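You operate a simulated robot arm through the tools that you are given. There is no shell and no other tool. Be economical: measure what you need, move in short steps, check, and stop when the job is done.

You are at the controls of a simulated two-armed robot. One attempt, no reset.

TASK
Pick up the brown bin with one hand, pass it to the other hand and put it on the shelf of the grey table. Set down upright: brown bin.

It is judged by the outcome, as a careful person would: the job done as asked, and still so three seconds after it is handed in. It fails if anything else is knocked over, pushed out of place, dropped, spilled or broken.

THE ROBOT
Two 7-joint arms with two-finger grippers on one trunk, on a base that drives. Base frame: it is fixed to the floor where the robot stands at the start and does not move with it; the origin is under the middle of the robot, x ahead of it, y to its left, z up; the surface under the hand at the start is at about z = 900. Readings come in mm, rad, newtons and seconds.
The left shoulder is at the start at [78, 151, 988], the right one opposite. With the tool pointing down near the work surface each hand reaches from about 100 to 780 mm from the robot's upright axis, wherever it stands, measured 20 degrees to its own side. Places, roughly: shelf of the grey table [1500, -2000, 300]. Payload 2.54 kg a hand.
The TCP of each hand is the grasp point between the finger pads, 30 mm short of the fingertips. In the tool frame z runs along the fingers and y along their closing line. Largest opening 116 mm; the body of the gripper starts 95 mm behind the TCP.
Orientation is that of the tool frame in the base frame, as a unit quaternion [x, y, z, w]. With the fingers straight down and closing along the base's y, the tool's x points along the base's -x, its y along +y and its z along -z.

THE INTERFACE
- The arms move only by the tool send_rows. It takes "left_plan", "right_plan" or both (then of equal length, played together; a hand with none holds still); each is a list of rows, each a list of 2 entries, a list of its own where there are three numbers: the shift along the tool's x, y, z in units of 250 mm (1.0 is 250 mm), then the turn, a rotation vector about the tool's x, y, z in units of 180 degrees (1.0 is 180 degrees). In form: [[[dx, dy, dz], [rx, ry, rz]], ...]. A call has 1 to 12 rows; each row is the pose to reach, as a shift and turn from the pose commanded when the call began, along the tool's axes at that moment. "left_hand" and "right_hand" are, for a hand that has rows, the closure, from 0 (fully open) to 1 (shut), set as the call begins (left out, the last holds). A call with a number of a shift or a turn outside -1 to 1 is refused whole. Each row takes 0.2 s and may step no farther than 50 mm and 0.15 rad from the row before; otherwise, or with a gripper value out of range, the whole call is refused. A pose out of reach is approached as far as the arm can. The call stops where the force on the tool passes 40 N (or 10 N more than at its start, if that is more) or the arm is blocked; 0.2 s more then pass. The fingers move at their own pace (about 72 mm/s each) and stop on an object; they squeeze with about 21 N. The grip force told is the motor's: it shows also when the fingers shut on nothing. Time passes only in rows, and 0.2 s behind the last, so rows that repeat a pose let the fingers close. It gives the time, the measured TCP pose, the force on the tool (base axes), the opening and the grip force at its end, in the units of the frame above (readings bear some noise), with the torque about the TCP (base axes, N m) and any sound that the robot's microphone picked up.
- Cameras (640 x 400 px; columns grow to the right, rows downward): "scene" is now at [156.9, -12.5, 1168.9]; the picture's right is [-0.17, -0.99, 0.00], its down [0.07, -0.01, -1.00] and it looks along [0.98, -0.17, 0.07] (base axes); focal length 214 px, centre (320, 200). "left" rides on the left gripper at [69, 15, -122] in its tool frame; the picture's right is [-0.21, 0.98, 0.00], its down [-0.83, -0.18, -0.53] and it looks along [-0.52, -0.12, 0.85] (tool axes); focal length 251 px, centre (320, 200). "right" rides on the right gripper at [69, -15, -122] in its tool frame; the picture's right is [0.21, 0.98, 0.00], its down [-0.83, 0.18, -0.53] and it looks along [-0.52, 0.11, 0.85] (tool axes); focal length 251 px, centre (320, 200). There is no depth. A picture from a camera that has moved, and an enlarged one, comes with that camera's place and axes in the base frame and with its lens.
- snapshot(camera): a new picture of that camera. The clock stands still meanwhile.
- slide_trunk(by): slides the trunk up (or, below 0, down) by that many mm; the arms and the scene camera ride with it, the base frame stays. It gives what a move gives, with no picture.
- steer(legs): drives the robot by 1 to 6 legs, each [ahead, left, turn to the left] in mm, mm and rad, along the robot's own axes; the way and the turn of a leg run together, so that a leg with both is an arc; at most 1500 mm and 3.142 rad a leg. The arms and the cameras ride along, it lands a little off, and it stops where it bumps. It gives what a move gives.
- aim_head(pan, tilt): turns the head with the scene camera to pan (to the left, within 1.396 rad either way) and tilt (down, from -0.506 to 1.204), counted from straight ahead of the robot. It gives what a move gives.
- zoom(camera, box): a new picture of the part [left, top, right, bottom] of that camera's present view, enlarged. The clock stands still meanwhile.
- hand_in(): hands the job in; it is judged then, once.

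Go step by step. Nothing tells you exact positions but the pictures and the camera data: compare them with the known pose of the tool, close in by small moves and look again before you grip or let go. The budget is 120 turns and 108 pictures, counting those below and the enlarged ones. Unless the task says otherwise, let go and move clear before handing in, and close with one line.

The tools are called after "Request:" as name(argument=value, ...) on one line, values as JSON. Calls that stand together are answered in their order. send_rows: Moves the arms, as the interface text tells. Its arguments: {"type":"object","properties":{"left_plan":{"type":"array","items":{"type":"array"}},"left_hand":{"type":"number"},"right_plan":{"type":"array","items":{"type":"array"}},"right_hand":{"type":"number"}},"required":[]} The other tools are called the same way: slide_trunk (by) slides the trunk up or down; steer (legs) drives the base; aim_head (pan, tilt) turns the head that bears the scene camera; snapshot (camera) takes a picture; zoom (camera, box) takes an enlarged picture of a part of a camera's view; hand_in () hands the job in.

At the start:

```text
time_s: 0.0
left_position: [329.1, 59.1, 1216.1]
left_tool_rot: [0.0, 1.0, 0.0, 0.0]
left_ft_force: [-0.2, 0.0, 0.0]
left_torque: [-0.01, 0.0, 0.0]
left_gripper_width: 116.0
left_grasp_force: 0.1
right_position: [442.7, -335.0, 1086.1]
right_tool_rot: [0.0, 1.0, 0.0, -0.001]
right_ft_force: [-0.4, -0.1, -0.3]
right_torque: [0.01, 0.02, 0.0]
right_gripper_width: 116.2
right_grasp_force: 0.1
trunk travel left (down, up): [-225.0, 64.0]
robot x, y, heading: [0.2, 0.5, 0.0]
head pan, tilt: [-0.168, -0.073]
```

scene: 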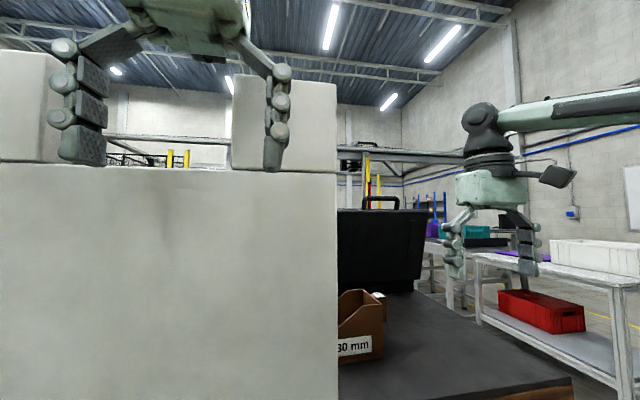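
right: 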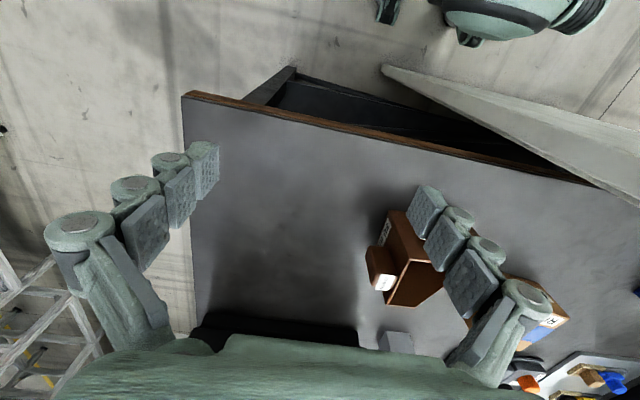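
left: 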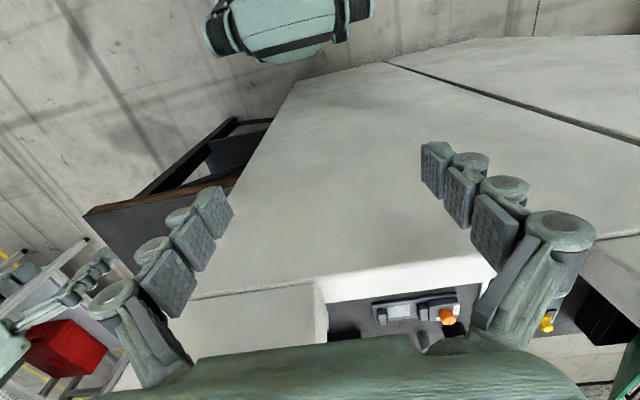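

I see a large pale block ahead-left and a small brown bin on the dark table behind its right edge, with a table holding a red crate off to the right. I will look around first.

Request:
zoom(camera="scene", box=[320, 160, 640, 400])

Request:
zoom(camera="right", box=[320, 160, 640, 400])

Request:
aim_head(pan=-0.75, tilt=0.45)

Request:
snapshot(camera="scene")

```text
1.67 times, centred on (480, 280) of scene
camera zoom: at [156.9, -12.5, 1168.9], right [-0.17, -0.99, 0.0], down [0.07, -0.01, -1.0], along [0.98, -0.17, 0.07], focal length 358 px, centre (53, 67)
```

zoom: 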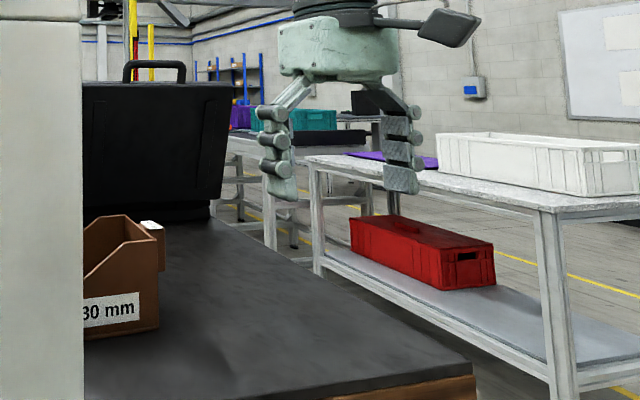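

```text
1.67 times, centred on (480, 280) of right
camera zoom: at [374.0, -349.9, 1207.7], right [-0.21, 0.98, 0.0], down [0.83, 0.18, 0.53], along [0.52, 0.11, -0.85], focal length 419 px, centre (53, 67)
```

zoom: 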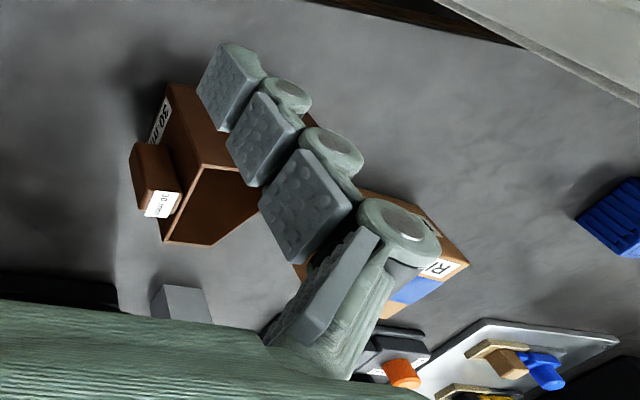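

```text
time_s: 1.0
left_position: [328.5, 58.9, 1216.8]
left_tool_rot: [0.0, 1.0, 0.0, 0.0]
left_ft_force: [-0.6, 0.8, 0.2]
left_torque: [0.0, 0.02, 0.02]
left_gripper_width: 116.0
left_grasp_force: 0.0
right_position: [443.5, -335.1, 1086.0]
right_tool_rot: [0.0, 1.0, 0.0, 0.0]
right_ft_force: [0.3, 0.0, -0.9]
right_torque: [-0.06, 0.0, -0.01]
right_gripper_width: 116.1
right_grasp_force: 0.0
trunk travel left (down, up): [-225.0, 64.0]
robot x, y, heading: [-3.6, -1.3, -0.001]
head pan, tilt: [-0.75, 0.45]
```

```text
102 pictures are left
camera scene: at [137.5, -60.4, 1120.7], right [-0.68, -0.73, 0.0], down [-0.32, 0.3, -0.9], along [0.66, -0.61, -0.43], focal length 214 px, centre (320, 200)
```

scene: 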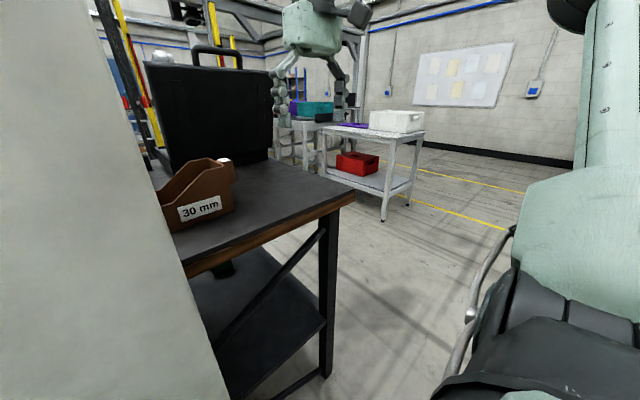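

The bin sits at roughly (560, -160) on the table, partly hidden by the pale block. I need closer views of it, the block and the destination.

Request:
zoom(camera="scene", box=[140, 130, 300, 230])

Request:
zoom(camera="scene", box=[260, 80, 460, 230])

Request:
zoom(camera="left", box=[80, 100, 640, 400])

Request:
aim_head(pan=0.2, tilt=0.5)

Request:
snapshot(camera="scene")

```text
4.00 times, centred on (220, 180) of scene
camera zoom: at [137.5, -60.4, 1120.7], right [-0.68, -0.73, 0.0], down [-0.32, 0.3, -0.9], along [0.66, -0.61, -0.43], focal length 858 px, centre (720, 280)
```

zoom: 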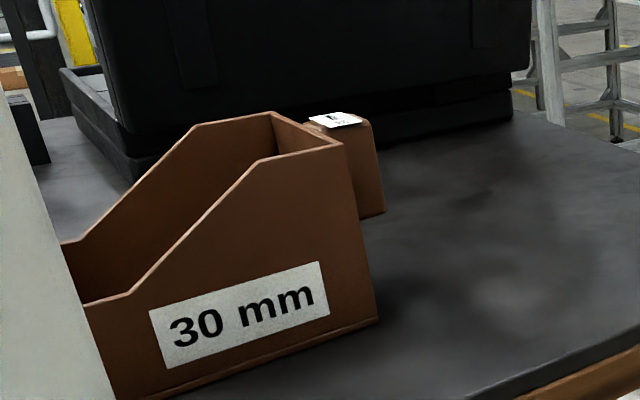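

```text
2.67 times, centred on (360, 155) of scene
camera zoom: at [137.5, -60.4, 1120.7], right [-0.68, -0.73, 0.0], down [-0.32, 0.3, -0.9], along [0.66, -0.61, -0.43], focal length 572 px, centre (213, 320)
```

zoom: 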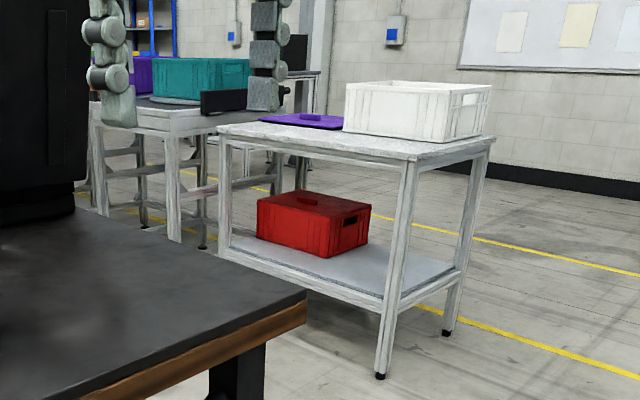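

```text
1.14 times, centred on (360, 250) of left
camera zoom: at [260.8, 74.9, 1337.5], right [0.21, 0.98, 0.0], down [0.83, -0.18, 0.53], along [0.52, -0.12, -0.85], focal length 287 px, centre (274, 143)
```

zoom: 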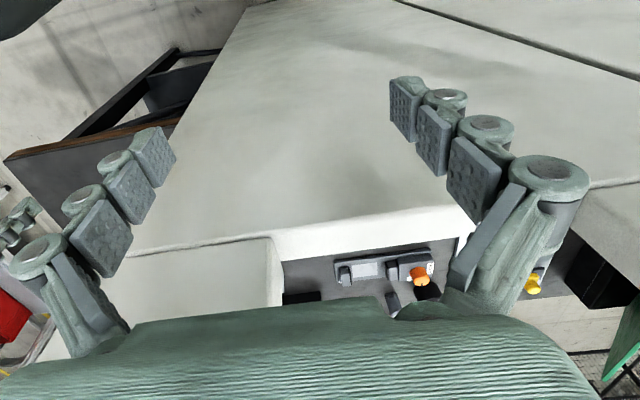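

```text
time_s: 2.2
left_position: [327.1, 59.6, 1215.4]
left_tool_rot: [0.0, 1.0, 0.0, 0.0]
left_ft_force: [-0.6, 0.3, -0.8]
left_torque: [0.01, 0.0, 0.02]
left_gripper_width: 116.1
left_grasp_force: 0.0
right_position: [443.2, -335.9, 1085.5]
right_tool_rot: [-0.001, 1.0, -0.001, -0.001]
right_ft_force: [-0.5, 0.5, 0.0]
right_torque: [-0.01, 0.01, 0.02]
right_gripper_width: 115.7
right_grasp_force: 0.1
trunk travel left (down, up): [-225.0, 64.0]
robot x, y, heading: [-0.7, 0.3, 0.002]
head pan, tilt: [0.201, 0.499]
```

```text
98 pictures are left
camera scene: at [159.4, 20.3, 1116.2], right [0.2, -0.98, 0.0], down [-0.47, -0.1, -0.88], along [0.86, 0.17, -0.48], focal length 214 px, centre (320, 200)
```

scene: 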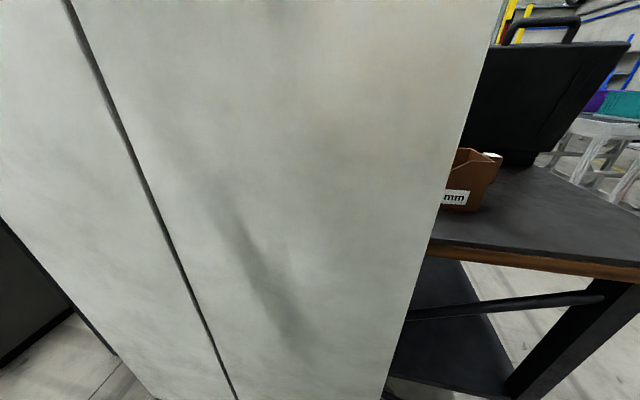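

The bin has a high back wall toward -y, with a small handle and tag, and slopes down toward +y. It measures about 95 mm wide along x, from 568 to 662, and stands about 97 mm tall. I'll turn the right hand so it closes along x and bring it high behind the bin for a camera look.

Request:
send_rows(right_plan=[[[-0.05, 0.01, -0.016], [0, 0, -0.042]], [[-0.1, 0.02, -0.032], [0, 0, -0.084]], [[-0.16, 0.04, -0.048], [0, 0, -0.126]], [[-0.21, 0.06, -0.064], [0, 0, -0.168]], [[-0.26, 0.08, -0.08], [0, 0, -0.21]], [[-0.31, 0.1, -0.096], [0, 0, -0.252]], [[-0.37, 0.12, -0.112], [0, 0, -0.294]], [[-0.42, 0.14, -0.128], [0, 0, -0.336]], [[-0.47, 0.16, -0.144], [0, 0, -0.378]], [[-0.52, 0.18, -0.16], [0, 0, -0.42]], [[-0.57, 0.2, -0.176], [0, 0, -0.462]], [[-0.628, 0.22, -0.176], [0, 0, -0.5]]], right_hand=0)

Request:
snapshot(camera="right")

Request:
aim_head(pan=-0.3, tilt=0.4)

Request:
snapshot(camera="scene")

```text
time_s: 4.8
left_position: [328.0, 58.8, 1215.5]
left_tool_rot: [0.0, 1.0, 0.001, 0.0]
left_ft_force: [0.9, 0.1, 0.9]
left_torque: [0.02, -0.01, 0.01]
left_gripper_width: 116.1
left_grasp_force: 0.1
right_position: [584.7, -284.9, 1114.6]
right_tool_rot: [0.708, -0.706, 0.0, -0.001]
right_ft_force: [0.2, 0.1, 0.0]
right_torque: [0.0, 0.0, -0.02]
right_gripper_width: 115.9
right_grasp_force: 0.0
right hand out of reach, approached as far as the arm can: row 11, 12
trunk travel left (down, up): [-225.0, 64.0]
robot x, y, heading: [-1.7, -0.9, -0.002]
head pan, tilt: [0.201, 0.499]
```

```text
97 pictures are left
camera right: at [599.4, -353.8, 1236.0], right [-0.98, -0.22, 0.0], down [-0.18, 0.82, 0.53], along [-0.11, 0.52, -0.85], focal length 251 px, centre (320, 200)
```

right: 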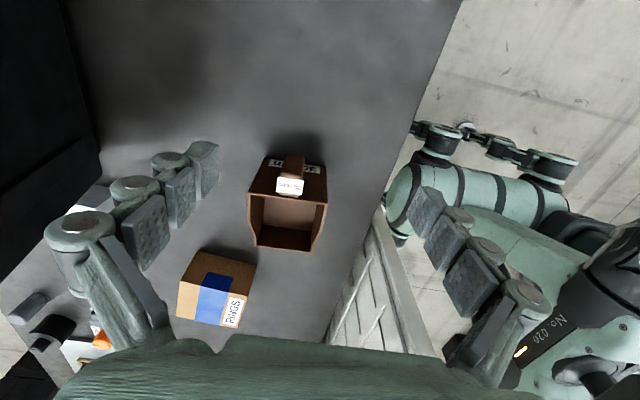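

```text
time_s: 5.8
left_position: [327.4, 58.8, 1216.8]
left_tool_rot: [0.0, 1.0, 0.0, -0.001]
left_ft_force: [-0.5, 0.7, 0.5]
left_torque: [-0.04, 0.0, -0.02]
left_gripper_width: 116.1
left_grasp_force: 0.1
right_position: [583.2, -284.4, 1114.9]
right_tool_rot: [-0.707, 0.708, -0.001, 0.002]
right_ft_force: [0.0, 0.0, 0.0]
right_torque: [-0.01, -0.01, 0.02]
right_gripper_width: 116.1
right_grasp_force: 0.1
trunk travel left (down, up): [-225.0, 64.0]
robot x, y, heading: [1.0, -4.7, -0.001]
head pan, tilt: [-0.3, 0.4]
```

```text
96 pictures are left
camera scene: at [158.7, -25.1, 1125.3], right [-0.29, -0.96, 0.0], down [-0.37, 0.11, -0.92], along [0.88, -0.27, -0.39], focal length 214 px, centre (320, 200)
```

scene: 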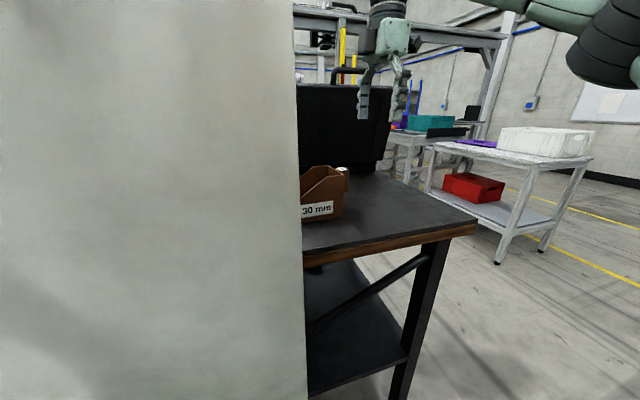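

Right camera gives the bin as x 560–648 (centre about 604) with its back at y≈-202, nearly square to the axes. The pale panel stops before the table, so the bin is clear of it. I'll lower the right hand behind the bin, where reach is better, and zoom.

Request:
send_rows(right_plan=[[[0, 0, 0.12], [0, 0, 0]], [[0, 0, 0.24], [0, 0, 0]], [[0, 0, 0.3], [0, 0, 0]], [[0, 0, 0.3], [0, 0, 0]]])

Request:
snapshot(camera="right")

Request:
zoom(camera="right", box=[200, 120, 400, 280])

```text
time_s: 6.8
left_position: [328.7, 59.2, 1216.9]
left_tool_rot: [0.0, 1.0, 0.0, 0.0]
left_ft_force: [-0.4, 0.0, 0.7]
left_torque: [0.0, 0.02, 0.0]
left_gripper_width: 116.0
left_grasp_force: 0.1
right_position: [585.0, -285.0, 1039.5]
right_tool_rot: [-0.707, 0.707, 0.0, 0.0]
right_ft_force: [-0.2, -0.2, 1.3]
right_torque: [-0.02, 0.0, -0.04]
right_gripper_width: 116.3
right_grasp_force: 0.1
trunk travel left (down, up): [-225.0, 64.0]
robot x, y, heading: [1.2, 0.6, -0.001]
head pan, tilt: [-0.3, 0.4]
```

```text
95 pictures are left
camera right: at [599.9, -353.6, 1161.1], right [-0.98, -0.21, 0.0], down [-0.18, 0.83, 0.53], along [-0.11, 0.52, -0.85], focal length 251 px, centre (320, 200)
```

right: 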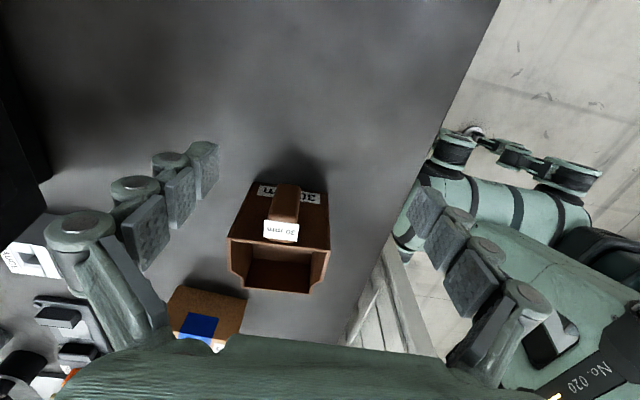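

```text
2.50 times, centred on (300, 200) of right
camera zoom: at [599.9, -353.6, 1161.1], right [-0.98, -0.21, 0.0], down [-0.18, 0.83, 0.53], along [-0.11, 0.52, -0.85], focal length 629 px, centre (370, 200)
```

zoom: 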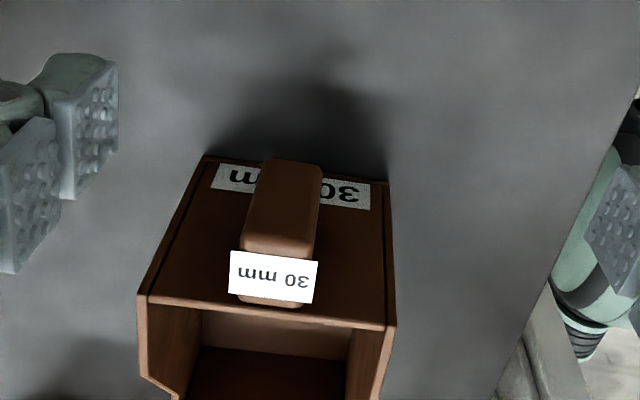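

The bin is 88 mm wide, centred at x≈602, back at y≈-202, yawed about +2.6°. I'll slide the open hand over it at clear height and look before lowering.

Request:
send_rows(right_plan=[[[-0.1, -0.056, 0], [0, 0, -0.0144]], [[-0.25, -0.056, 0], [0, 0, -0.0144]], [[-0.4, -0.056, 0], [0, 0, -0.0144]], [[-0.53, -0.056, 0], [0, 0, -0.0144]], [[-0.6, -0.056, 0], [0, 0, -0.0144]], [[-0.6, -0.056, 0], [0, 0, -0.0144]]])

Request:
snapshot(camera="right")

Request:
zoom(camera="scene", box=[280, 60, 480, 260])

```text
time_s: 8.2
left_position: [328.4, 59.0, 1215.6]
left_tool_rot: [0.0, 1.0, 0.0, 0.0]
left_ft_force: [0.0, -0.4, 0.8]
left_torque: [0.03, 0.0, -0.02]
left_gripper_width: 115.8
left_grasp_force: 0.0
right_position: [569.6, -172.0, 1033.3]
right_tool_rot: [0.723, -0.691, 0.0, 0.0]
right_ft_force: [-0.5, -1.1, -0.1]
right_torque: [-0.02, 0.03, 0.02]
right_gripper_width: 115.9
right_grasp_force: 0.0
right hand out of reach, approached as far as the arm can: row 3, 4, 5, 6
trunk travel left (down, up): [-225.0, 64.0]
robot x, y, heading: [3.6, -2.2, -0.006]
head pan, tilt: [-0.3, 0.4]
```

```text
93 pictures are left
camera right: at [587.4, -240.8, 1155.4], right [-0.97, -0.26, 0.0], down [-0.22, 0.82, 0.53], along [-0.14, 0.52, -0.85], focal length 251 px, centre (320, 200)
```

right: 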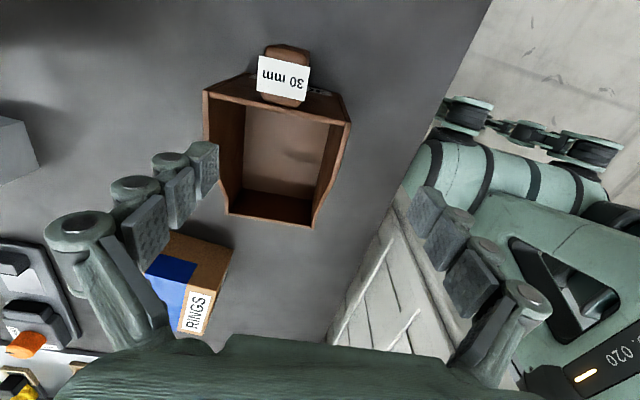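

```text
2.00 times, centred on (380, 160) of scene
camera zoom: at [158.9, -25.3, 1125.3], right [-0.3, -0.96, 0.0], down [-0.37, 0.12, -0.92], along [0.88, -0.27, -0.39], focal length 429 px, centre (200, 280)
```

zoom: 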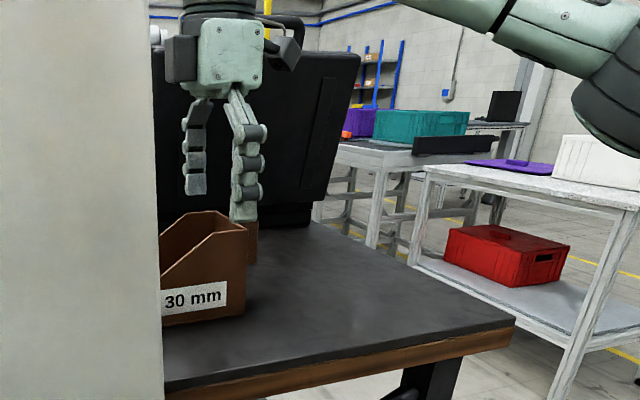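

The right arm falls short at this height, so I'll raise the trunk, which lifts the hand clear too. Then I'll check how much room there is ahead of the base.

Request:
slide_trunk(by=60)

Request:
aim_head(pan=-0.3, tilt=1.2)

Request:
snapshot(camera="scene")

Request:
snapshot(camera="left")

```text
time_s: 9.2
left_position: [327.6, 58.5, 1276.1]
left_tool_rot: [0.0, 1.0, 0.0, 0.0]
left_ft_force: [0.9, 0.7, 0.0]
left_torque: [0.01, 0.02, -0.01]
left_gripper_width: 115.9
left_grasp_force: 0.1
right_position: [569.1, -172.7, 1094.1]
right_tool_rot: [0.723, -0.691, 0.0, 0.0]
right_ft_force: [-0.2, 0.5, 0.0]
right_torque: [-0.01, 0.02, 0.0]
right_gripper_width: 115.7
right_grasp_force: 0.0
trunk travel left (down, up): [-285.0, 4.0]
robot x, y, heading: [-1.8, -2.0, 0.003]
head pan, tilt: [-0.3, 0.4]
```

```text
time_s: 10.3
left_position: [328.0, 60.0, 1274.7]
left_tool_rot: [0.0, 1.0, 0.0, -0.001]
left_ft_force: [0.5, -0.7, 0.0]
left_torque: [-0.01, -0.01, -0.01]
left_gripper_width: 116.1
left_grasp_force: 0.0
right_position: [569.0, -172.8, 1093.5]
right_tool_rot: [0.723, -0.691, 0.0, 0.0]
right_ft_force: [-0.6, -1.0, -0.3]
right_torque: [0.02, 0.0, -0.02]
right_gripper_width: 116.1
right_grasp_force: 0.0
trunk travel left (down, up): [-285.0, 4.0]
robot x, y, heading: [-2.7, 4.0, 0.005]
head pan, tilt: [-0.3, 1.201]
```

```text
91 pictures are left
camera scene: at [123.7, -14.3, 1122.5], right [-0.3, -0.96, 0.0], down [-0.89, 0.28, -0.36], along [0.35, -0.11, -0.93], focal length 214 px, centre (320, 200)
```

scene: 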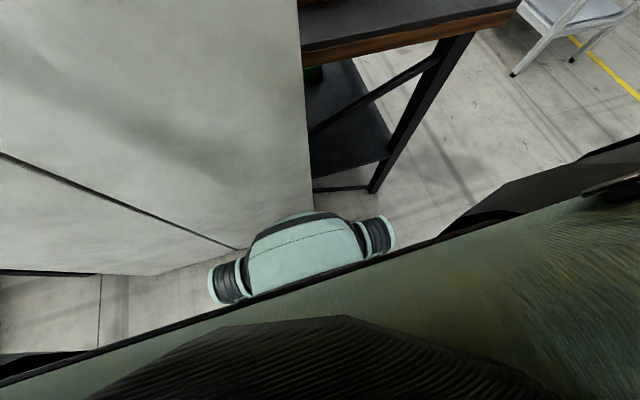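

```text
90 pictures are left
camera left: at [260.9, 74.8, 1397.5], right [0.21, 0.98, 0.0], down [0.83, -0.18, 0.53], along [0.52, -0.12, -0.85], focal length 251 px, centre (320, 200)
```

left: 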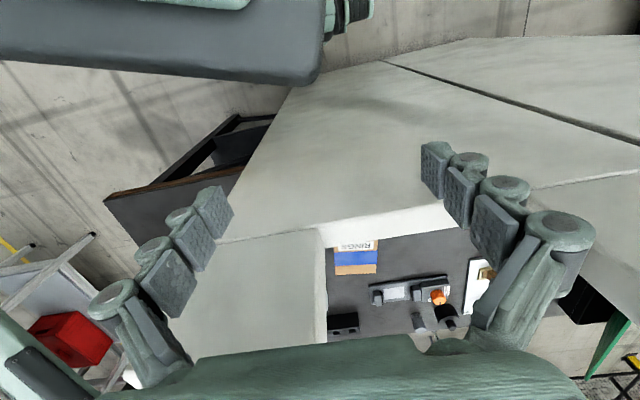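

The panel has uprights near x≈412, one spanning y -70 to 45 and rising past z≈1300, and the base front is near x≈300. I'll pull the left hand back for room, then ease the robot forward and right.

Request:
send_rows(left_plan=[[[0.16, 0, 0], [0, 0, 0]], [[0.32, 0, 0], [0, 0, 0]], [[0.32, 0, 0], [0, 0, 0]]])

Request:
steer(legs=[[60, -60, 0]])

Request:
snapshot(camera="right")

```text
time_s: 11.1
left_position: [246.3, 60.4, 1273.5]
left_tool_rot: [0.0, 1.0, -0.001, 0.0]
left_ft_force: [-0.3, -0.8, -0.1]
left_torque: [0.02, 0.02, 0.01]
left_gripper_width: 116.0
left_grasp_force: 0.1
right_position: [569.0, -173.4, 1092.9]
right_tool_rot: [0.723, -0.691, 0.0, -0.001]
right_ft_force: [0.2, 0.3, -0.2]
right_torque: [0.01, -0.04, 0.0]
right_gripper_width: 115.8
right_grasp_force: 0.1
trunk travel left (down, up): [-285.0, 4.0]
robot x, y, heading: [1.1, -0.6, 0.002]
head pan, tilt: [-0.3, 1.201]
```

```text
time_s: 12.3
left_position: [307.2, -1.3, 1274.0]
left_tool_rot: [0.0, 1.0, 0.0, 0.0]
left_ft_force: [0.5, -0.2, -0.6]
left_torque: [0.02, 0.03, -0.01]
left_gripper_width: 115.9
left_grasp_force: 0.1
right_position: [629.9, -234.0, 1093.9]
right_tool_rot: [0.723, -0.691, 0.0, 0.0]
right_ft_force: [1.0, -0.8, 0.5]
right_torque: [0.0, 0.04, -0.01]
right_gripper_width: 115.8
right_grasp_force: 0.1
trunk travel left (down, up): [-285.0, 4.0]
robot x, y, heading: [58.1, -55.8, -0.003]
head pan, tilt: [-0.3, 1.201]
```

```text
89 pictures are left
camera right: at [648.0, -300.6, 1215.4], right [-0.97, -0.26, 0.0], down [-0.22, 0.82, 0.53], along [-0.14, 0.52, -0.85], focal length 251 px, centre (320, 200)
```

right: 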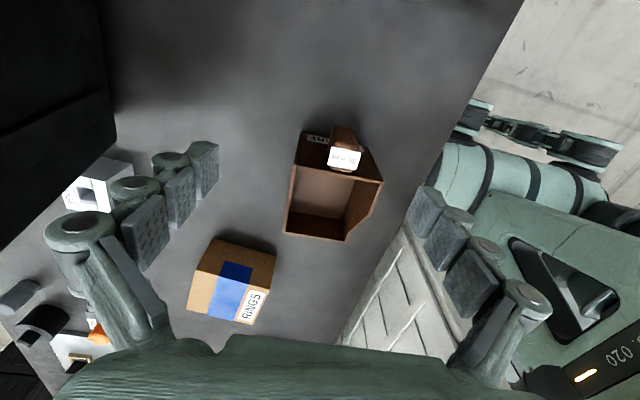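

Now I'll move above the grasp point (599, -135) at z≈1045.

Request:
send_rows(right_plan=[[[-0.1, 0.03, 0.05], [0, 0, 0]], [[-0.2, 0.06, 0.1], [0, 0, 0]], [[-0.3, 0.09, 0.15], [0, 0, 0]], [[-0.401, 0.106, 0.2], [0, 0, 0]], [[-0.401, 0.106, 0.2], [0, 0, 0]]])

Request:
snapshot(camera="right")

Request:
aim_head(pan=-0.25, tilt=0.25)

Request:
snapshot(camera="scene")

```text
time_s: 13.5
left_position: [306.2, 0.4, 1273.8]
left_tool_rot: [0.0, 1.0, 0.0, 0.0]
left_ft_force: [0.2, -0.4, 0.4]
left_torque: [0.0, 0.01, 0.01]
left_gripper_width: 115.7
left_grasp_force: 0.1
right_position: [593.7, -181.8, 1047.4]
right_tool_rot: [0.723, -0.691, 0.0, 0.0]
right_ft_force: [0.5, 1.1, 0.8]
right_torque: [-0.02, -0.01, -0.01]
right_gripper_width: 116.1
right_grasp_force: 0.0
right hand out of reach, approached as far as the arm can: row 1, 2, 3, 4, 5
trunk travel left (down, up): [-285.0, 4.0]
robot x, y, heading: [60.4, -58.9, 0.003]
head pan, tilt: [-0.3, 1.201]
```

```text
88 pictures are left
camera right: at [612.9, -249.2, 1168.6], right [-0.97, -0.26, 0.0], down [-0.22, 0.82, 0.53], along [-0.14, 0.52, -0.85], focal length 251 px, centre (320, 200)
```

right: 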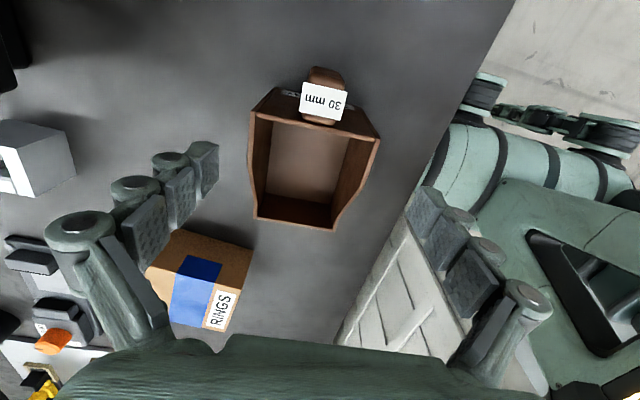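

```text
time_s: 14.8
left_position: [306.3, 1.2, 1273.9]
left_tool_rot: [0.0, 1.0, 0.001, 0.0]
left_ft_force: [-0.4, -0.7, -0.2]
left_torque: [0.06, -0.03, 0.02]
left_gripper_width: 116.2
left_grasp_force: 0.1
right_position: [594.8, -180.2, 1047.2]
right_tool_rot: [0.723, -0.69, 0.001, 0.0]
right_ft_force: [0.5, -0.3, 0.0]
right_torque: [-0.03, -0.02, 0.04]
right_gripper_width: 116.0
right_grasp_force: 0.1
trunk travel left (down, up): [-285.0, 4.0]
robot x, y, heading: [61.8, -60.0, 0.005]
head pan, tilt: [-0.25, 0.25]
```

```text
87 pictures are left
camera scene: at [220.9, -80.4, 1199.2], right [-0.25, -0.97, 0.0], down [-0.24, 0.06, -0.97], along [0.94, -0.24, -0.25], focal length 214 px, centre (320, 200)
```

scene: 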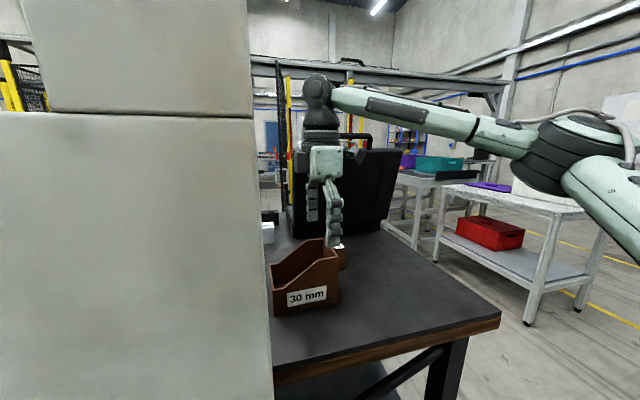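

The arm comes in from the right and runs out of wrist range toward its inner side, so the bin should sit further to the robot's right. I'll back the hand off, then shift the base left.

Request:
send_rows(right_plan=[[[0.15, 0, -0.05], [0, 0, 0]], [[0.3, 0, -0.1], [0, 0, 0]], [[0.45, 0, -0.1], [0, 0, 0]], [[0.55, 0, -0.1], [0, 0, 0]], [[0.55, 0, -0.1], [0, 0, 0]]])

Request:
steer(legs=[[0, 140, 0]])

Request:
snapshot(camera="right")

```text
time_s: 16.0
left_position: [306.3, 0.0, 1274.9]
left_tool_rot: [-0.001, 1.0, -0.001, 0.0]
left_ft_force: [0.0, -0.4, -0.1]
left_torque: [0.04, -0.02, -0.05]
left_gripper_width: 115.9
left_grasp_force: 0.0
right_position: [601.2, -318.6, 1071.6]
right_tool_rot: [0.723, -0.691, 0.001, -0.001]
right_ft_force: [0.7, 0.6, -0.1]
right_torque: [0.01, 0.01, 0.0]
right_gripper_width: 116.2
right_grasp_force: 0.1
trunk travel left (down, up): [-285.0, 4.0]
robot x, y, heading: [60.6, -64.9, 0.003]
head pan, tilt: [-0.25, 0.25]
```

```text
time_s: 18.0
left_position: [307.5, 140.9, 1274.9]
left_tool_rot: [-0.001, 1.0, -0.001, 0.001]
left_ft_force: [0.2, -0.2, 0.6]
left_torque: [-0.04, 0.04, -0.02]
left_gripper_width: 115.9
left_grasp_force: 0.1
right_position: [599.8, -177.5, 1073.1]
right_tool_rot: [0.723, -0.691, 0.0, -0.001]
right_ft_force: [0.7, -0.4, 0.4]
right_torque: [-0.03, 0.0, -0.03]
right_gripper_width: 115.9
right_grasp_force: 0.0
trunk travel left (down, up): [-285.0, 4.0]
robot x, y, heading: [57.5, 81.0, 0.005]
head pan, tilt: [-0.25, 0.25]
```

```text
86 pictures are left
camera right: at [619.5, -245.0, 1193.5], right [-0.97, -0.26, 0.0], down [-0.22, 0.82, 0.53], along [-0.14, 0.52, -0.85], focal length 251 px, centre (320, 200)
```

right: 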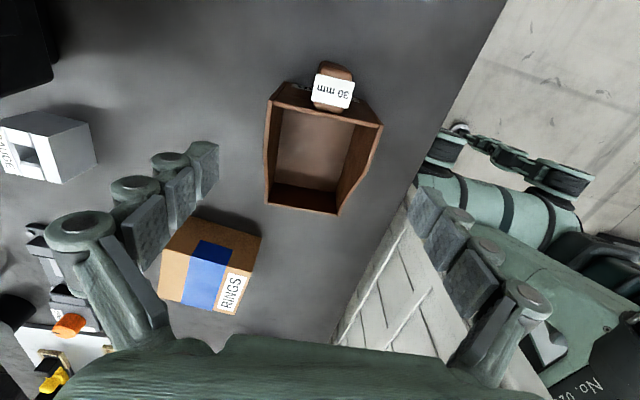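

The base move worked and the bin coordinates are consistent (front at y≈-85). Now I'll centre over it at (600, -142) and check.

Request:
send_rows(right_plan=[[[-0.07, 0.004, 0.06], [0, 0, 0]], [[-0.14, 0.004, 0.12], [0, 0, 0]], [[-0.14, 0.004, 0.12], [0, 0, 0]]])

Request:
snapshot(camera="right")

Request:
snapshot(camera="scene")

```text
time_s: 18.8
left_position: [305.9, 140.8, 1274.4]
left_tool_rot: [-0.001, 1.0, 0.0, 0.0]
left_ft_force: [-0.3, -0.4, 0.0]
left_torque: [-0.05, -0.01, 0.02]
left_gripper_width: 116.0
left_grasp_force: 0.1
right_position: [598.7, -142.0, 1040.0]
right_tool_rot: [0.723, -0.691, -0.001, -0.001]
right_ft_force: [1.1, -0.6, -0.4]
right_torque: [-0.03, -0.01, 0.0]
right_gripper_width: 116.1
right_grasp_force: 0.1
trunk travel left (down, up): [-285.0, 4.0]
robot x, y, heading: [60.9, 79.7, -0.002]
head pan, tilt: [-0.25, 0.25]
```

```text
85 pictures are left
camera right: at [616.6, -209.7, 1162.3], right [-0.97, -0.26, 0.0], down [-0.22, 0.82, 0.53], along [-0.14, 0.52, -0.85], focal length 251 px, centre (320, 200)
```

right: 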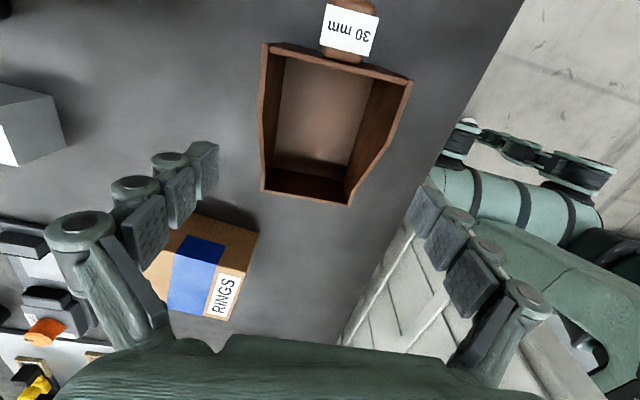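

```text
84 pictures are left
camera scene: at [220.8, 59.9, 1199.3], right [-0.25, -0.97, 0.0], down [-0.24, 0.06, -0.97], along [0.94, -0.24, -0.25], focal length 214 px, centre (320, 200)
```

scene: 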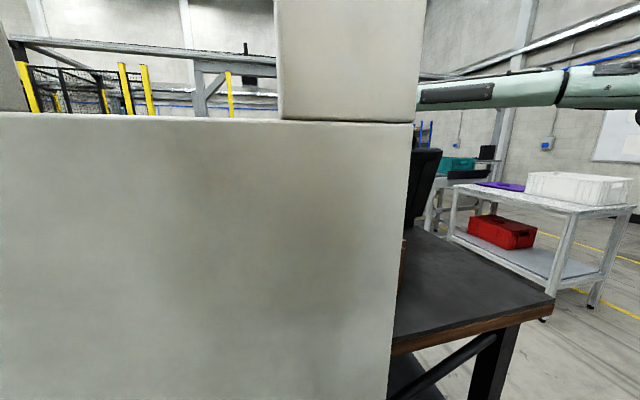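

Everything is centred, and the RINGS box is about 90 mm clear of the finger. I'll descend to z≈958 with the fingers straddling the bin.

Request:
send_rows(right_plan=[[[0, 0, 0.08], [0, 0, 0]], [[0, 0, 0.16], [0, 0, 0]], [[0, 0, 0.24], [0, 0, 0]], [[0, 0, 0.328], [0, 0, 0]], [[0, 0, 0.328], [0, 0, 0]]])

Request:
snapshot(camera="right")

```text
time_s: 20.0
left_position: [306.6, 141.9, 1273.6]
left_tool_rot: [0.0, 1.0, -0.001, 0.0]
left_ft_force: [-0.9, -0.1, 0.3]
left_torque: [0.02, 0.01, 0.0]
left_gripper_width: 116.2
left_grasp_force: 0.0
right_position: [600.1, -142.0, 960.0]
right_tool_rot: [0.724, -0.69, 0.001, -0.001]
right_ft_force: [0.3, -0.2, 0.4]
right_torque: [0.03, 0.01, 0.0]
right_gripper_width: 116.0
right_grasp_force: 0.1
trunk travel left (down, up): [-285.0, 4.0]
robot x, y, heading: [61.0, 78.1, -0.001]
head pan, tilt: [-0.25, 0.25]
```

```text
83 pictures are left
camera right: at [616.6, -210.2, 1080.8], right [-0.97, -0.26, 0.0], down [-0.22, 0.82, 0.53], along [-0.14, 0.52, -0.85], focal length 251 px, centre (320, 200)
```

right: 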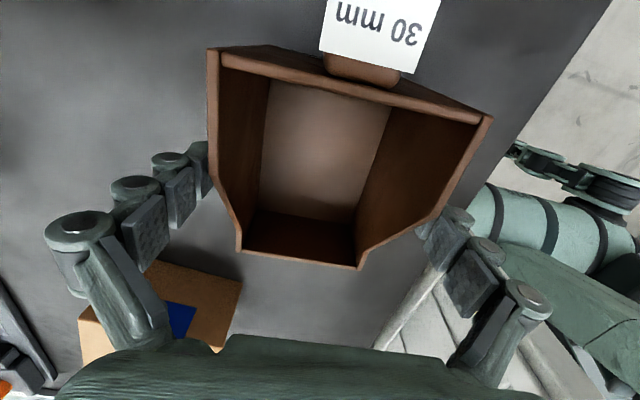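

The fingers straddle both side walls, so I'll close.

Request:
send_rows(right_plan=[[[0, 0, 0], [0, 0, 0]], [[0, 0, 0], [0, 0, 0]], [[0, 0, 0], [0, 0, 0]], [[0, 0, 0], [0, 0, 0]]], right_hand=1)

Request:
snapshot(camera="right")

```text
time_s: 21.0
left_position: [306.1, 140.6, 1273.3]
left_tool_rot: [-0.001, 1.0, 0.0, 0.0]
left_ft_force: [0.8, 0.6, 0.7]
left_torque: [0.01, 0.05, 0.01]
left_gripper_width: 115.6
left_grasp_force: 0.0
right_position: [598.5, -142.3, 959.8]
right_tool_rot: [0.724, -0.69, 0.001, -0.001]
right_ft_force: [1.1, -0.4, 2.2]
right_torque: [0.03, -0.02, -0.02]
right_gripper_width: 89.5
right_grasp_force: 21.2
trunk travel left (down, up): [-285.0, 4.0]
robot x, y, heading: [58.0, 80.6, 0.003]
head pan, tilt: [-0.25, 0.25]
```

```text
82 pictures are left
camera right: at [616.7, -210.4, 1081.1], right [-0.97, -0.26, 0.0], down [-0.22, 0.82, 0.53], along [-0.14, 0.52, -0.85], focal length 251 px, centre (320, 200)
```

right: 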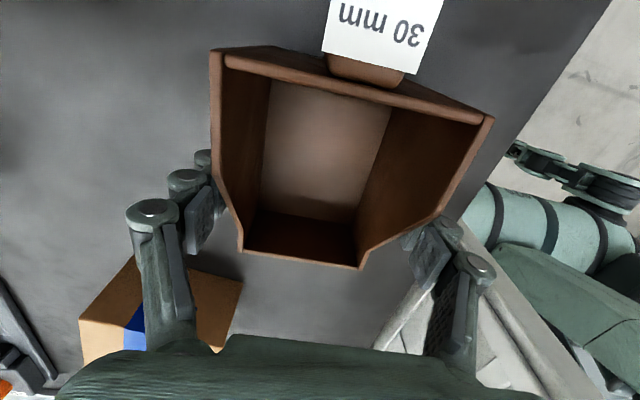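

It is gripped at 89.5 mm with 21 N. I'll lift gently.

Request:
send_rows(right_plan=[[[0, 0, -0.04], [0, 0, 0]], [[0, 0, -0.1], [0, 0, 0]], [[0, 0, -0.2], [0, 0, 0]], [[0, 0, -0.3], [0, 0, 0]], [[0, 0, -0.3], [0, 0, 0]]])

Request:
snapshot(camera="right")

```text
time_s: 22.2
left_position: [306.8, 140.4, 1274.1]
left_tool_rot: [-0.001, 1.0, 0.0, 0.0]
left_ft_force: [0.8, 0.1, -0.4]
left_torque: [0.0, 0.01, -0.02]
left_gripper_width: 115.9
left_grasp_force: 0.1
right_position: [597.9, -141.9, 1035.4]
right_tool_rot: [0.723, -0.691, -0.001, 0.0]
right_ft_force: [-0.3, 0.3, -1.0]
right_torque: [0.01, -0.01, -0.03]
right_gripper_width: 89.1
right_grasp_force: 20.9
trunk travel left (down, up): [-285.0, 4.0]
robot x, y, heading: [62.6, 82.3, 0.003]
head pan, tilt: [-0.25, 0.25]
```

```text
81 pictures are left
camera right: at [616.5, -210.6, 1156.3], right [-0.97, -0.26, 0.0], down [-0.22, 0.82, 0.53], along [-0.14, 0.52, -0.85], focal length 251 px, centre (320, 200)
```

right: 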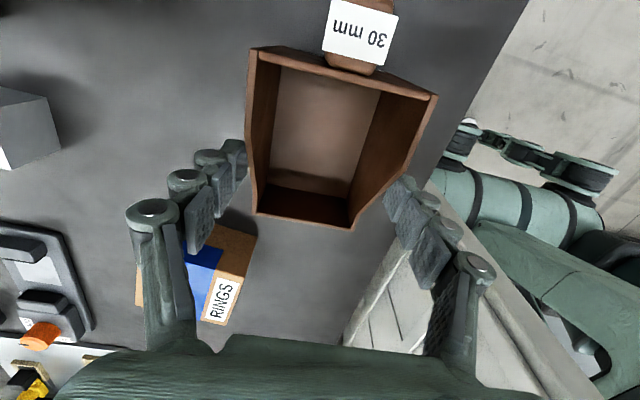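

The picture suggests the bin rose less than the hand (about 25 mm against 75 mm). I'll check whether it is still slipping.

Request:
send_rows(right_plan=[[[0, 0, 0], [0, 0, 0]], [[0, 0, 0], [0, 0, 0]]])

Request:
snapshot(camera="right")

Request:
aim_head(pan=-0.55, tilt=0.35)

Request:
snapshot(camera="scene")

```text
time_s: 22.8
left_position: [305.4, 140.0, 1272.5]
left_tool_rot: [-0.001, 1.0, 0.0, 0.0]
left_ft_force: [-0.1, 0.2, -0.3]
left_torque: [-0.02, -0.01, 0.03]
left_gripper_width: 115.8
left_grasp_force: 0.1
right_position: [598.3, -141.7, 1034.6]
right_tool_rot: [0.724, -0.69, 0.0, 0.0]
right_ft_force: [1.4, -0.1, -1.4]
right_torque: [0.03, 0.01, 0.01]
right_gripper_width: 89.3
right_grasp_force: 21.0
trunk travel left (down, up): [-285.0, 4.0]
robot x, y, heading: [60.5, 80.1, 0.003]
head pan, tilt: [-0.25, 0.25]
```

```text
80 pictures are left
camera right: at [616.4, -210.5, 1156.3], right [-0.97, -0.26, 0.0], down [-0.22, 0.82, 0.53], along [-0.14, 0.52, -0.85], focal length 251 px, centre (320, 200)
```

right: 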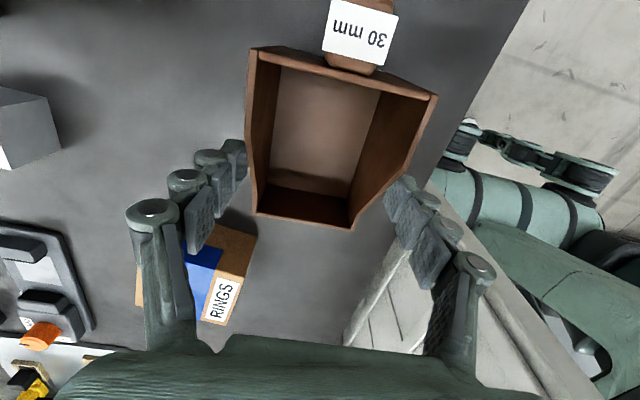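

```text
time_s: 23.6
left_position: [305.7, 141.0, 1272.7]
left_tool_rot: [0.0, 1.0, 0.0, 0.0]
left_ft_force: [-0.5, 0.4, 0.2]
left_torque: [0.01, -0.01, 0.0]
left_gripper_width: 116.0
left_grasp_force: 0.2
right_position: [598.9, -142.7, 1034.5]
right_tool_rot: [0.724, -0.69, 0.0, 0.0]
right_ft_force: [-0.5, 0.3, -1.4]
right_torque: [0.06, 0.0, 0.01]
right_gripper_width: 89.4
right_grasp_force: 21.6
trunk travel left (down, up): [-285.0, 4.0]
robot x, y, heading: [62.9, 78.5, 0.002]
head pan, tilt: [-0.55, 0.351]
```

```text
79 pictures are left
camera scene: at [210.0, 34.4, 1189.8], right [-0.52, -0.85, 0.0], down [-0.29, 0.18, -0.94], along [0.8, -0.49, -0.34], focal length 214 px, centre (320, 200)
```

scene: 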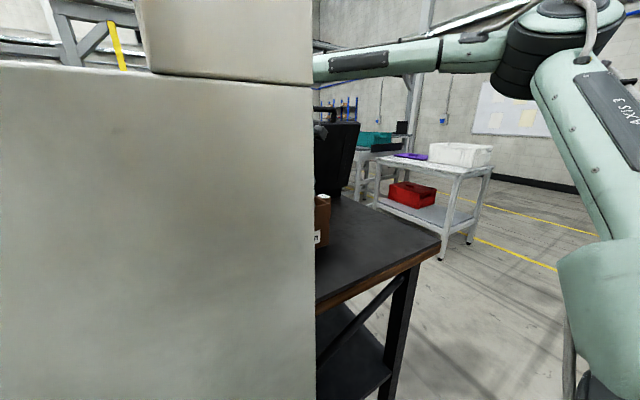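

The bin slipped about 45 mm in the fast lift, and is now held stably near the fingertips. I'll lower it softly back to the table, regrip deeper and lift slowly.

Request:
send_rows(right_plan=[[[0, 0, 0.02], [0, 0, 0]], [[0, 0, 0.04], [0, 0, 0]], [[0, 0, 0.06], [0, 0, 0]], [[0, 0, 0.08], [0, 0, 0]], [[0, 0, 0.1], [0, 0, 0]], [[0, 0, 0.12], [0, 0, 0]], [[0, 0, 0.12], [0, 0, 0]]])

Request:
snapshot(camera="right")

```text
time_s: 25.2
left_position: [305.6, 140.7, 1273.7]
left_tool_rot: [-0.001, 1.0, 0.001, 0.0]
left_ft_force: [0.0, -0.8, 0.5]
left_torque: [0.0, 0.0, 0.02]
left_gripper_width: 115.9
left_grasp_force: 0.1
right_position: [598.4, -143.1, 1004.4]
right_tool_rot: [0.723, -0.691, 0.0, 0.0]
right_ft_force: [-0.4, -0.5, 0.5]
right_torque: [-0.08, 0.09, -0.03]
right_gripper_width: 89.4
right_grasp_force: 21.3
trunk travel left (down, up): [-285.0, 4.0]
robot x, y, heading: [60.4, 83.5, 0.0]
head pan, tilt: [-0.55, 0.351]
```

```text
78 pictures are left
camera right: at [616.7, -210.1, 1126.5], right [-0.97, -0.26, 0.0], down [-0.22, 0.82, 0.53], along [-0.14, 0.52, -0.85], focal length 251 px, centre (320, 200)
```

right: 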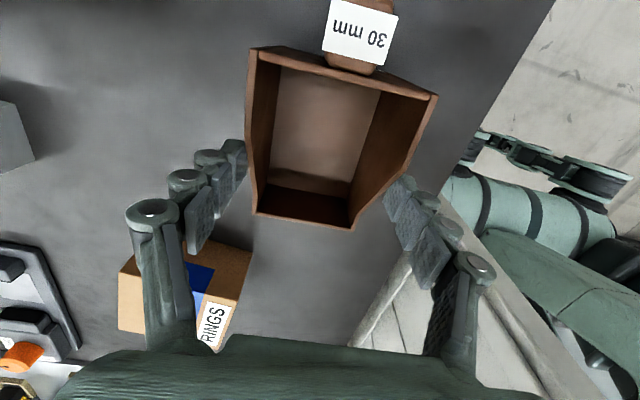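

It's back at the table. I'll open and descend to z≈942.

Request:
send_rows(right_plan=[[[0, 0, 0], [0, 0, 0]], [[0, 0, 0], [0, 0, 0]], [[0, 0, 0.08], [0, 0, 0]], [[0, 0, 0.16], [0, 0, 0]], [[0, 0, 0.25], [0, 0, 0]], [[0, 0, 0.25], [0, 0, 0]]], right_hand=0)

Request:
snapshot(camera="right")

```text
time_s: 26.6
left_position: [305.8, 140.3, 1273.3]
left_tool_rot: [-0.001, 1.0, 0.0, -0.001]
left_ft_force: [-0.1, 0.1, -0.1]
left_torque: [-0.02, 0.0, 0.01]
left_gripper_width: 116.1
left_grasp_force: 0.0
right_position: [597.9, -142.0, 940.8]
right_tool_rot: [0.723, -0.691, 0.0, -0.001]
right_ft_force: [-0.3, 0.3, -0.2]
right_torque: [0.04, 0.0, -0.01]
right_gripper_width: 115.8
right_grasp_force: 0.1
trunk travel left (down, up): [-285.0, 4.0]
robot x, y, heading: [59.1, 86.1, 0.003]
head pan, tilt: [-0.55, 0.351]
```

```text
77 pictures are left
camera right: at [616.7, -209.7, 1062.6], right [-0.97, -0.26, 0.0], down [-0.22, 0.82, 0.53], along [-0.14, 0.52, -0.85], focal length 251 px, centre (320, 200)
```

right: 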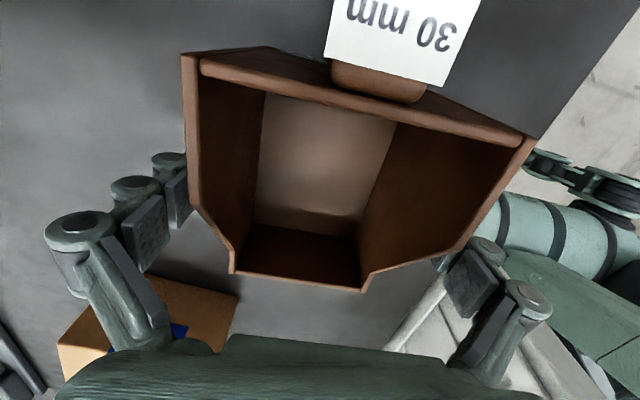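

Close, settle, then a slow 24 mm lift.

Request:
send_rows(right_plan=[[[0, 0, 0], [0, 0, 0]], [[0, 0, 0], [0, 0, 0]], [[0, 0, 0], [0, 0, 0]], [[0, 0, 0], [0, 0, 0]], [[0, 0, 0], [0, 0, 0]], [[0, 0, 0], [0, 0, 0]], [[0, 0, -0.016], [0, 0, 0]], [[0, 0, -0.032], [0, 0, 0]], [[0, 0, -0.048], [0, 0, 0]], [[0, 0, -0.064], [0, 0, 0]], [[0, 0, -0.08], [0, 0, 0]], [[0, 0, -0.096], [0, 0, 0]]], right_hand=1)

Request:
snapshot(camera="right")

```text
time_s: 29.2
left_position: [305.8, 139.7, 1274.9]
left_tool_rot: [-0.001, 1.0, 0.0, 0.0]
left_ft_force: [-0.3, -0.1, 0.3]
left_torque: [0.01, -0.01, -0.01]
left_gripper_width: 116.0
left_grasp_force: 0.1
right_position: [599.4, -141.5, 966.7]
right_tool_rot: [0.724, -0.69, 0.001, 0.0]
right_ft_force: [-0.1, 0.1, -1.7]
right_torque: [0.05, 0.0, 0.0]
right_gripper_width: 89.4
right_grasp_force: 21.0
trunk travel left (down, up): [-285.0, 4.0]
robot x, y, heading: [59.8, 78.7, 0.001]
head pan, tilt: [-0.55, 0.351]
```

```text
76 pictures are left
camera right: at [616.7, -209.7, 1087.8], right [-0.97, -0.26, 0.0], down [-0.22, 0.82, 0.53], along [-0.14, 0.52, -0.85], focal length 251 px, centre (320, 200)
```

right: 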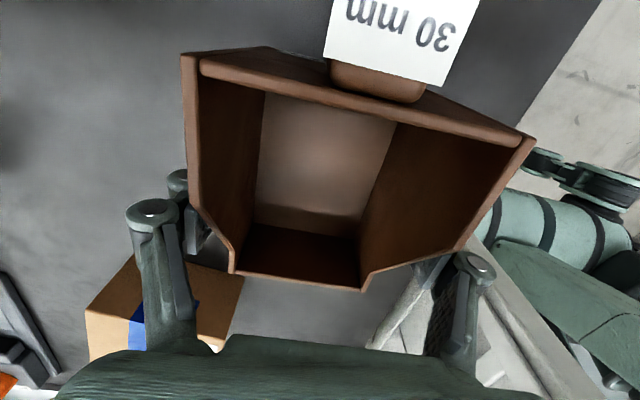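

The bin now rides firmly with the hand. I'll keep lifting slowly.

Request:
send_rows(right_plan=[[[0, 0, -0.02], [0, 0, 0]], [[0, 0, -0.045], [0, 0, 0]], [[0, 0, -0.07], [0, 0, 0]], [[0, 0, -0.095], [0, 0, 0]], [[0, 0, -0.12], [0, 0, 0]], [[0, 0, -0.145], [0, 0, 0]], [[0, 0, -0.17], [0, 0, 0]], [[0, 0, -0.195], [0, 0, 0]], [[0, 0, -0.22], [0, 0, 0]], [[0, 0, -0.24], [0, 0, 0]], [[0, 0, -0.26], [0, 0, 0]], [[0, 0, -0.27], [0, 0, 0]]])

Request:
steer(legs=[[0, -100, 0]])

Request:
snapshot(camera="right")

Request:
snapshot(camera="scene")

```text
time_s: 31.8
left_position: [307.4, 140.1, 1274.3]
left_tool_rot: [-0.001, 1.0, 0.0, 0.0]
left_ft_force: [1.0, -0.7, -0.4]
left_torque: [0.02, -0.01, -0.02]
left_gripper_width: 116.0
left_grasp_force: 0.0
right_position: [599.0, -142.9, 1033.8]
right_tool_rot: [0.724, -0.69, -0.001, 0.0]
right_ft_force: [0.0, 0.3, -1.1]
right_torque: [0.05, -0.02, 0.0]
right_gripper_width: 89.4
right_grasp_force: 20.7
trunk travel left (down, up): [-285.0, 4.0]
robot x, y, heading: [61.4, 82.2, 0.003]
head pan, tilt: [-0.55, 0.351]
```

```text
time_s: 33.4
left_position: [308.0, 41.5, 1274.2]
left_tool_rot: [-0.002, 1.0, -0.001, 0.0]
left_ft_force: [0.5, 0.1, -0.1]
left_torque: [0.03, 0.01, -0.01]
left_gripper_width: 116.0
left_grasp_force: 0.2
right_position: [600.1, -241.2, 1032.8]
right_tool_rot: [0.724, -0.69, 0.0, 0.0]
right_ft_force: [-0.1, 0.8, -1.9]
right_torque: [0.04, 0.01, -0.04]
right_gripper_width: 89.2
right_grasp_force: 20.8
trunk travel left (down, up): [-285.0, 4.0]
robot x, y, heading: [60.7, -17.3, 0.0]
head pan, tilt: [-0.55, 0.351]
```

```text
75 pictures are left
camera right: at [617.8, -308.8, 1155.2], right [-0.97, -0.26, 0.0], down [-0.22, 0.82, 0.53], along [-0.14, 0.52, -0.85], focal length 251 px, centre (320, 200)
```

right: 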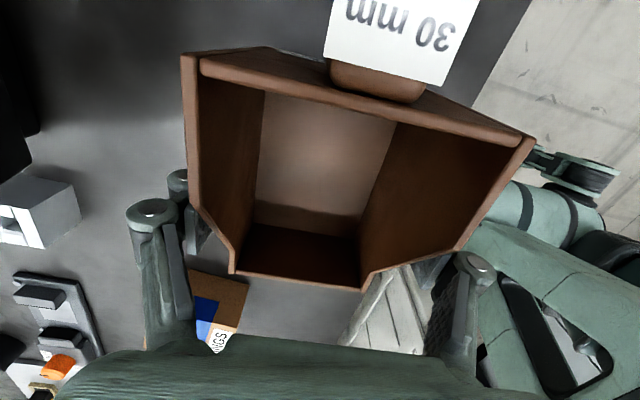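

```text
74 pictures are left
camera scene: at [210.2, -65.0, 1189.8], right [-0.52, -0.85, 0.0], down [-0.29, 0.18, -0.94], along [0.8, -0.49, -0.34], focal length 214 px, centre (320, 200)
```

scene: 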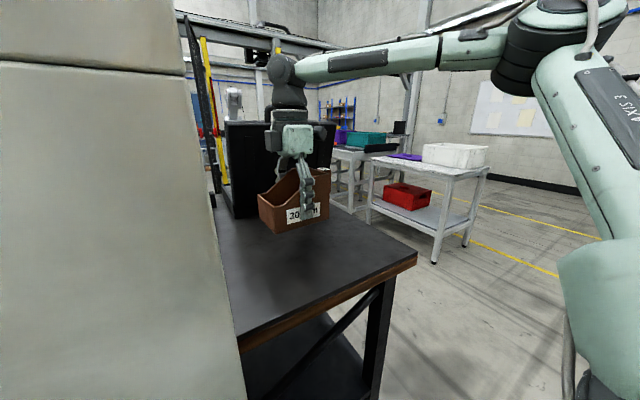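

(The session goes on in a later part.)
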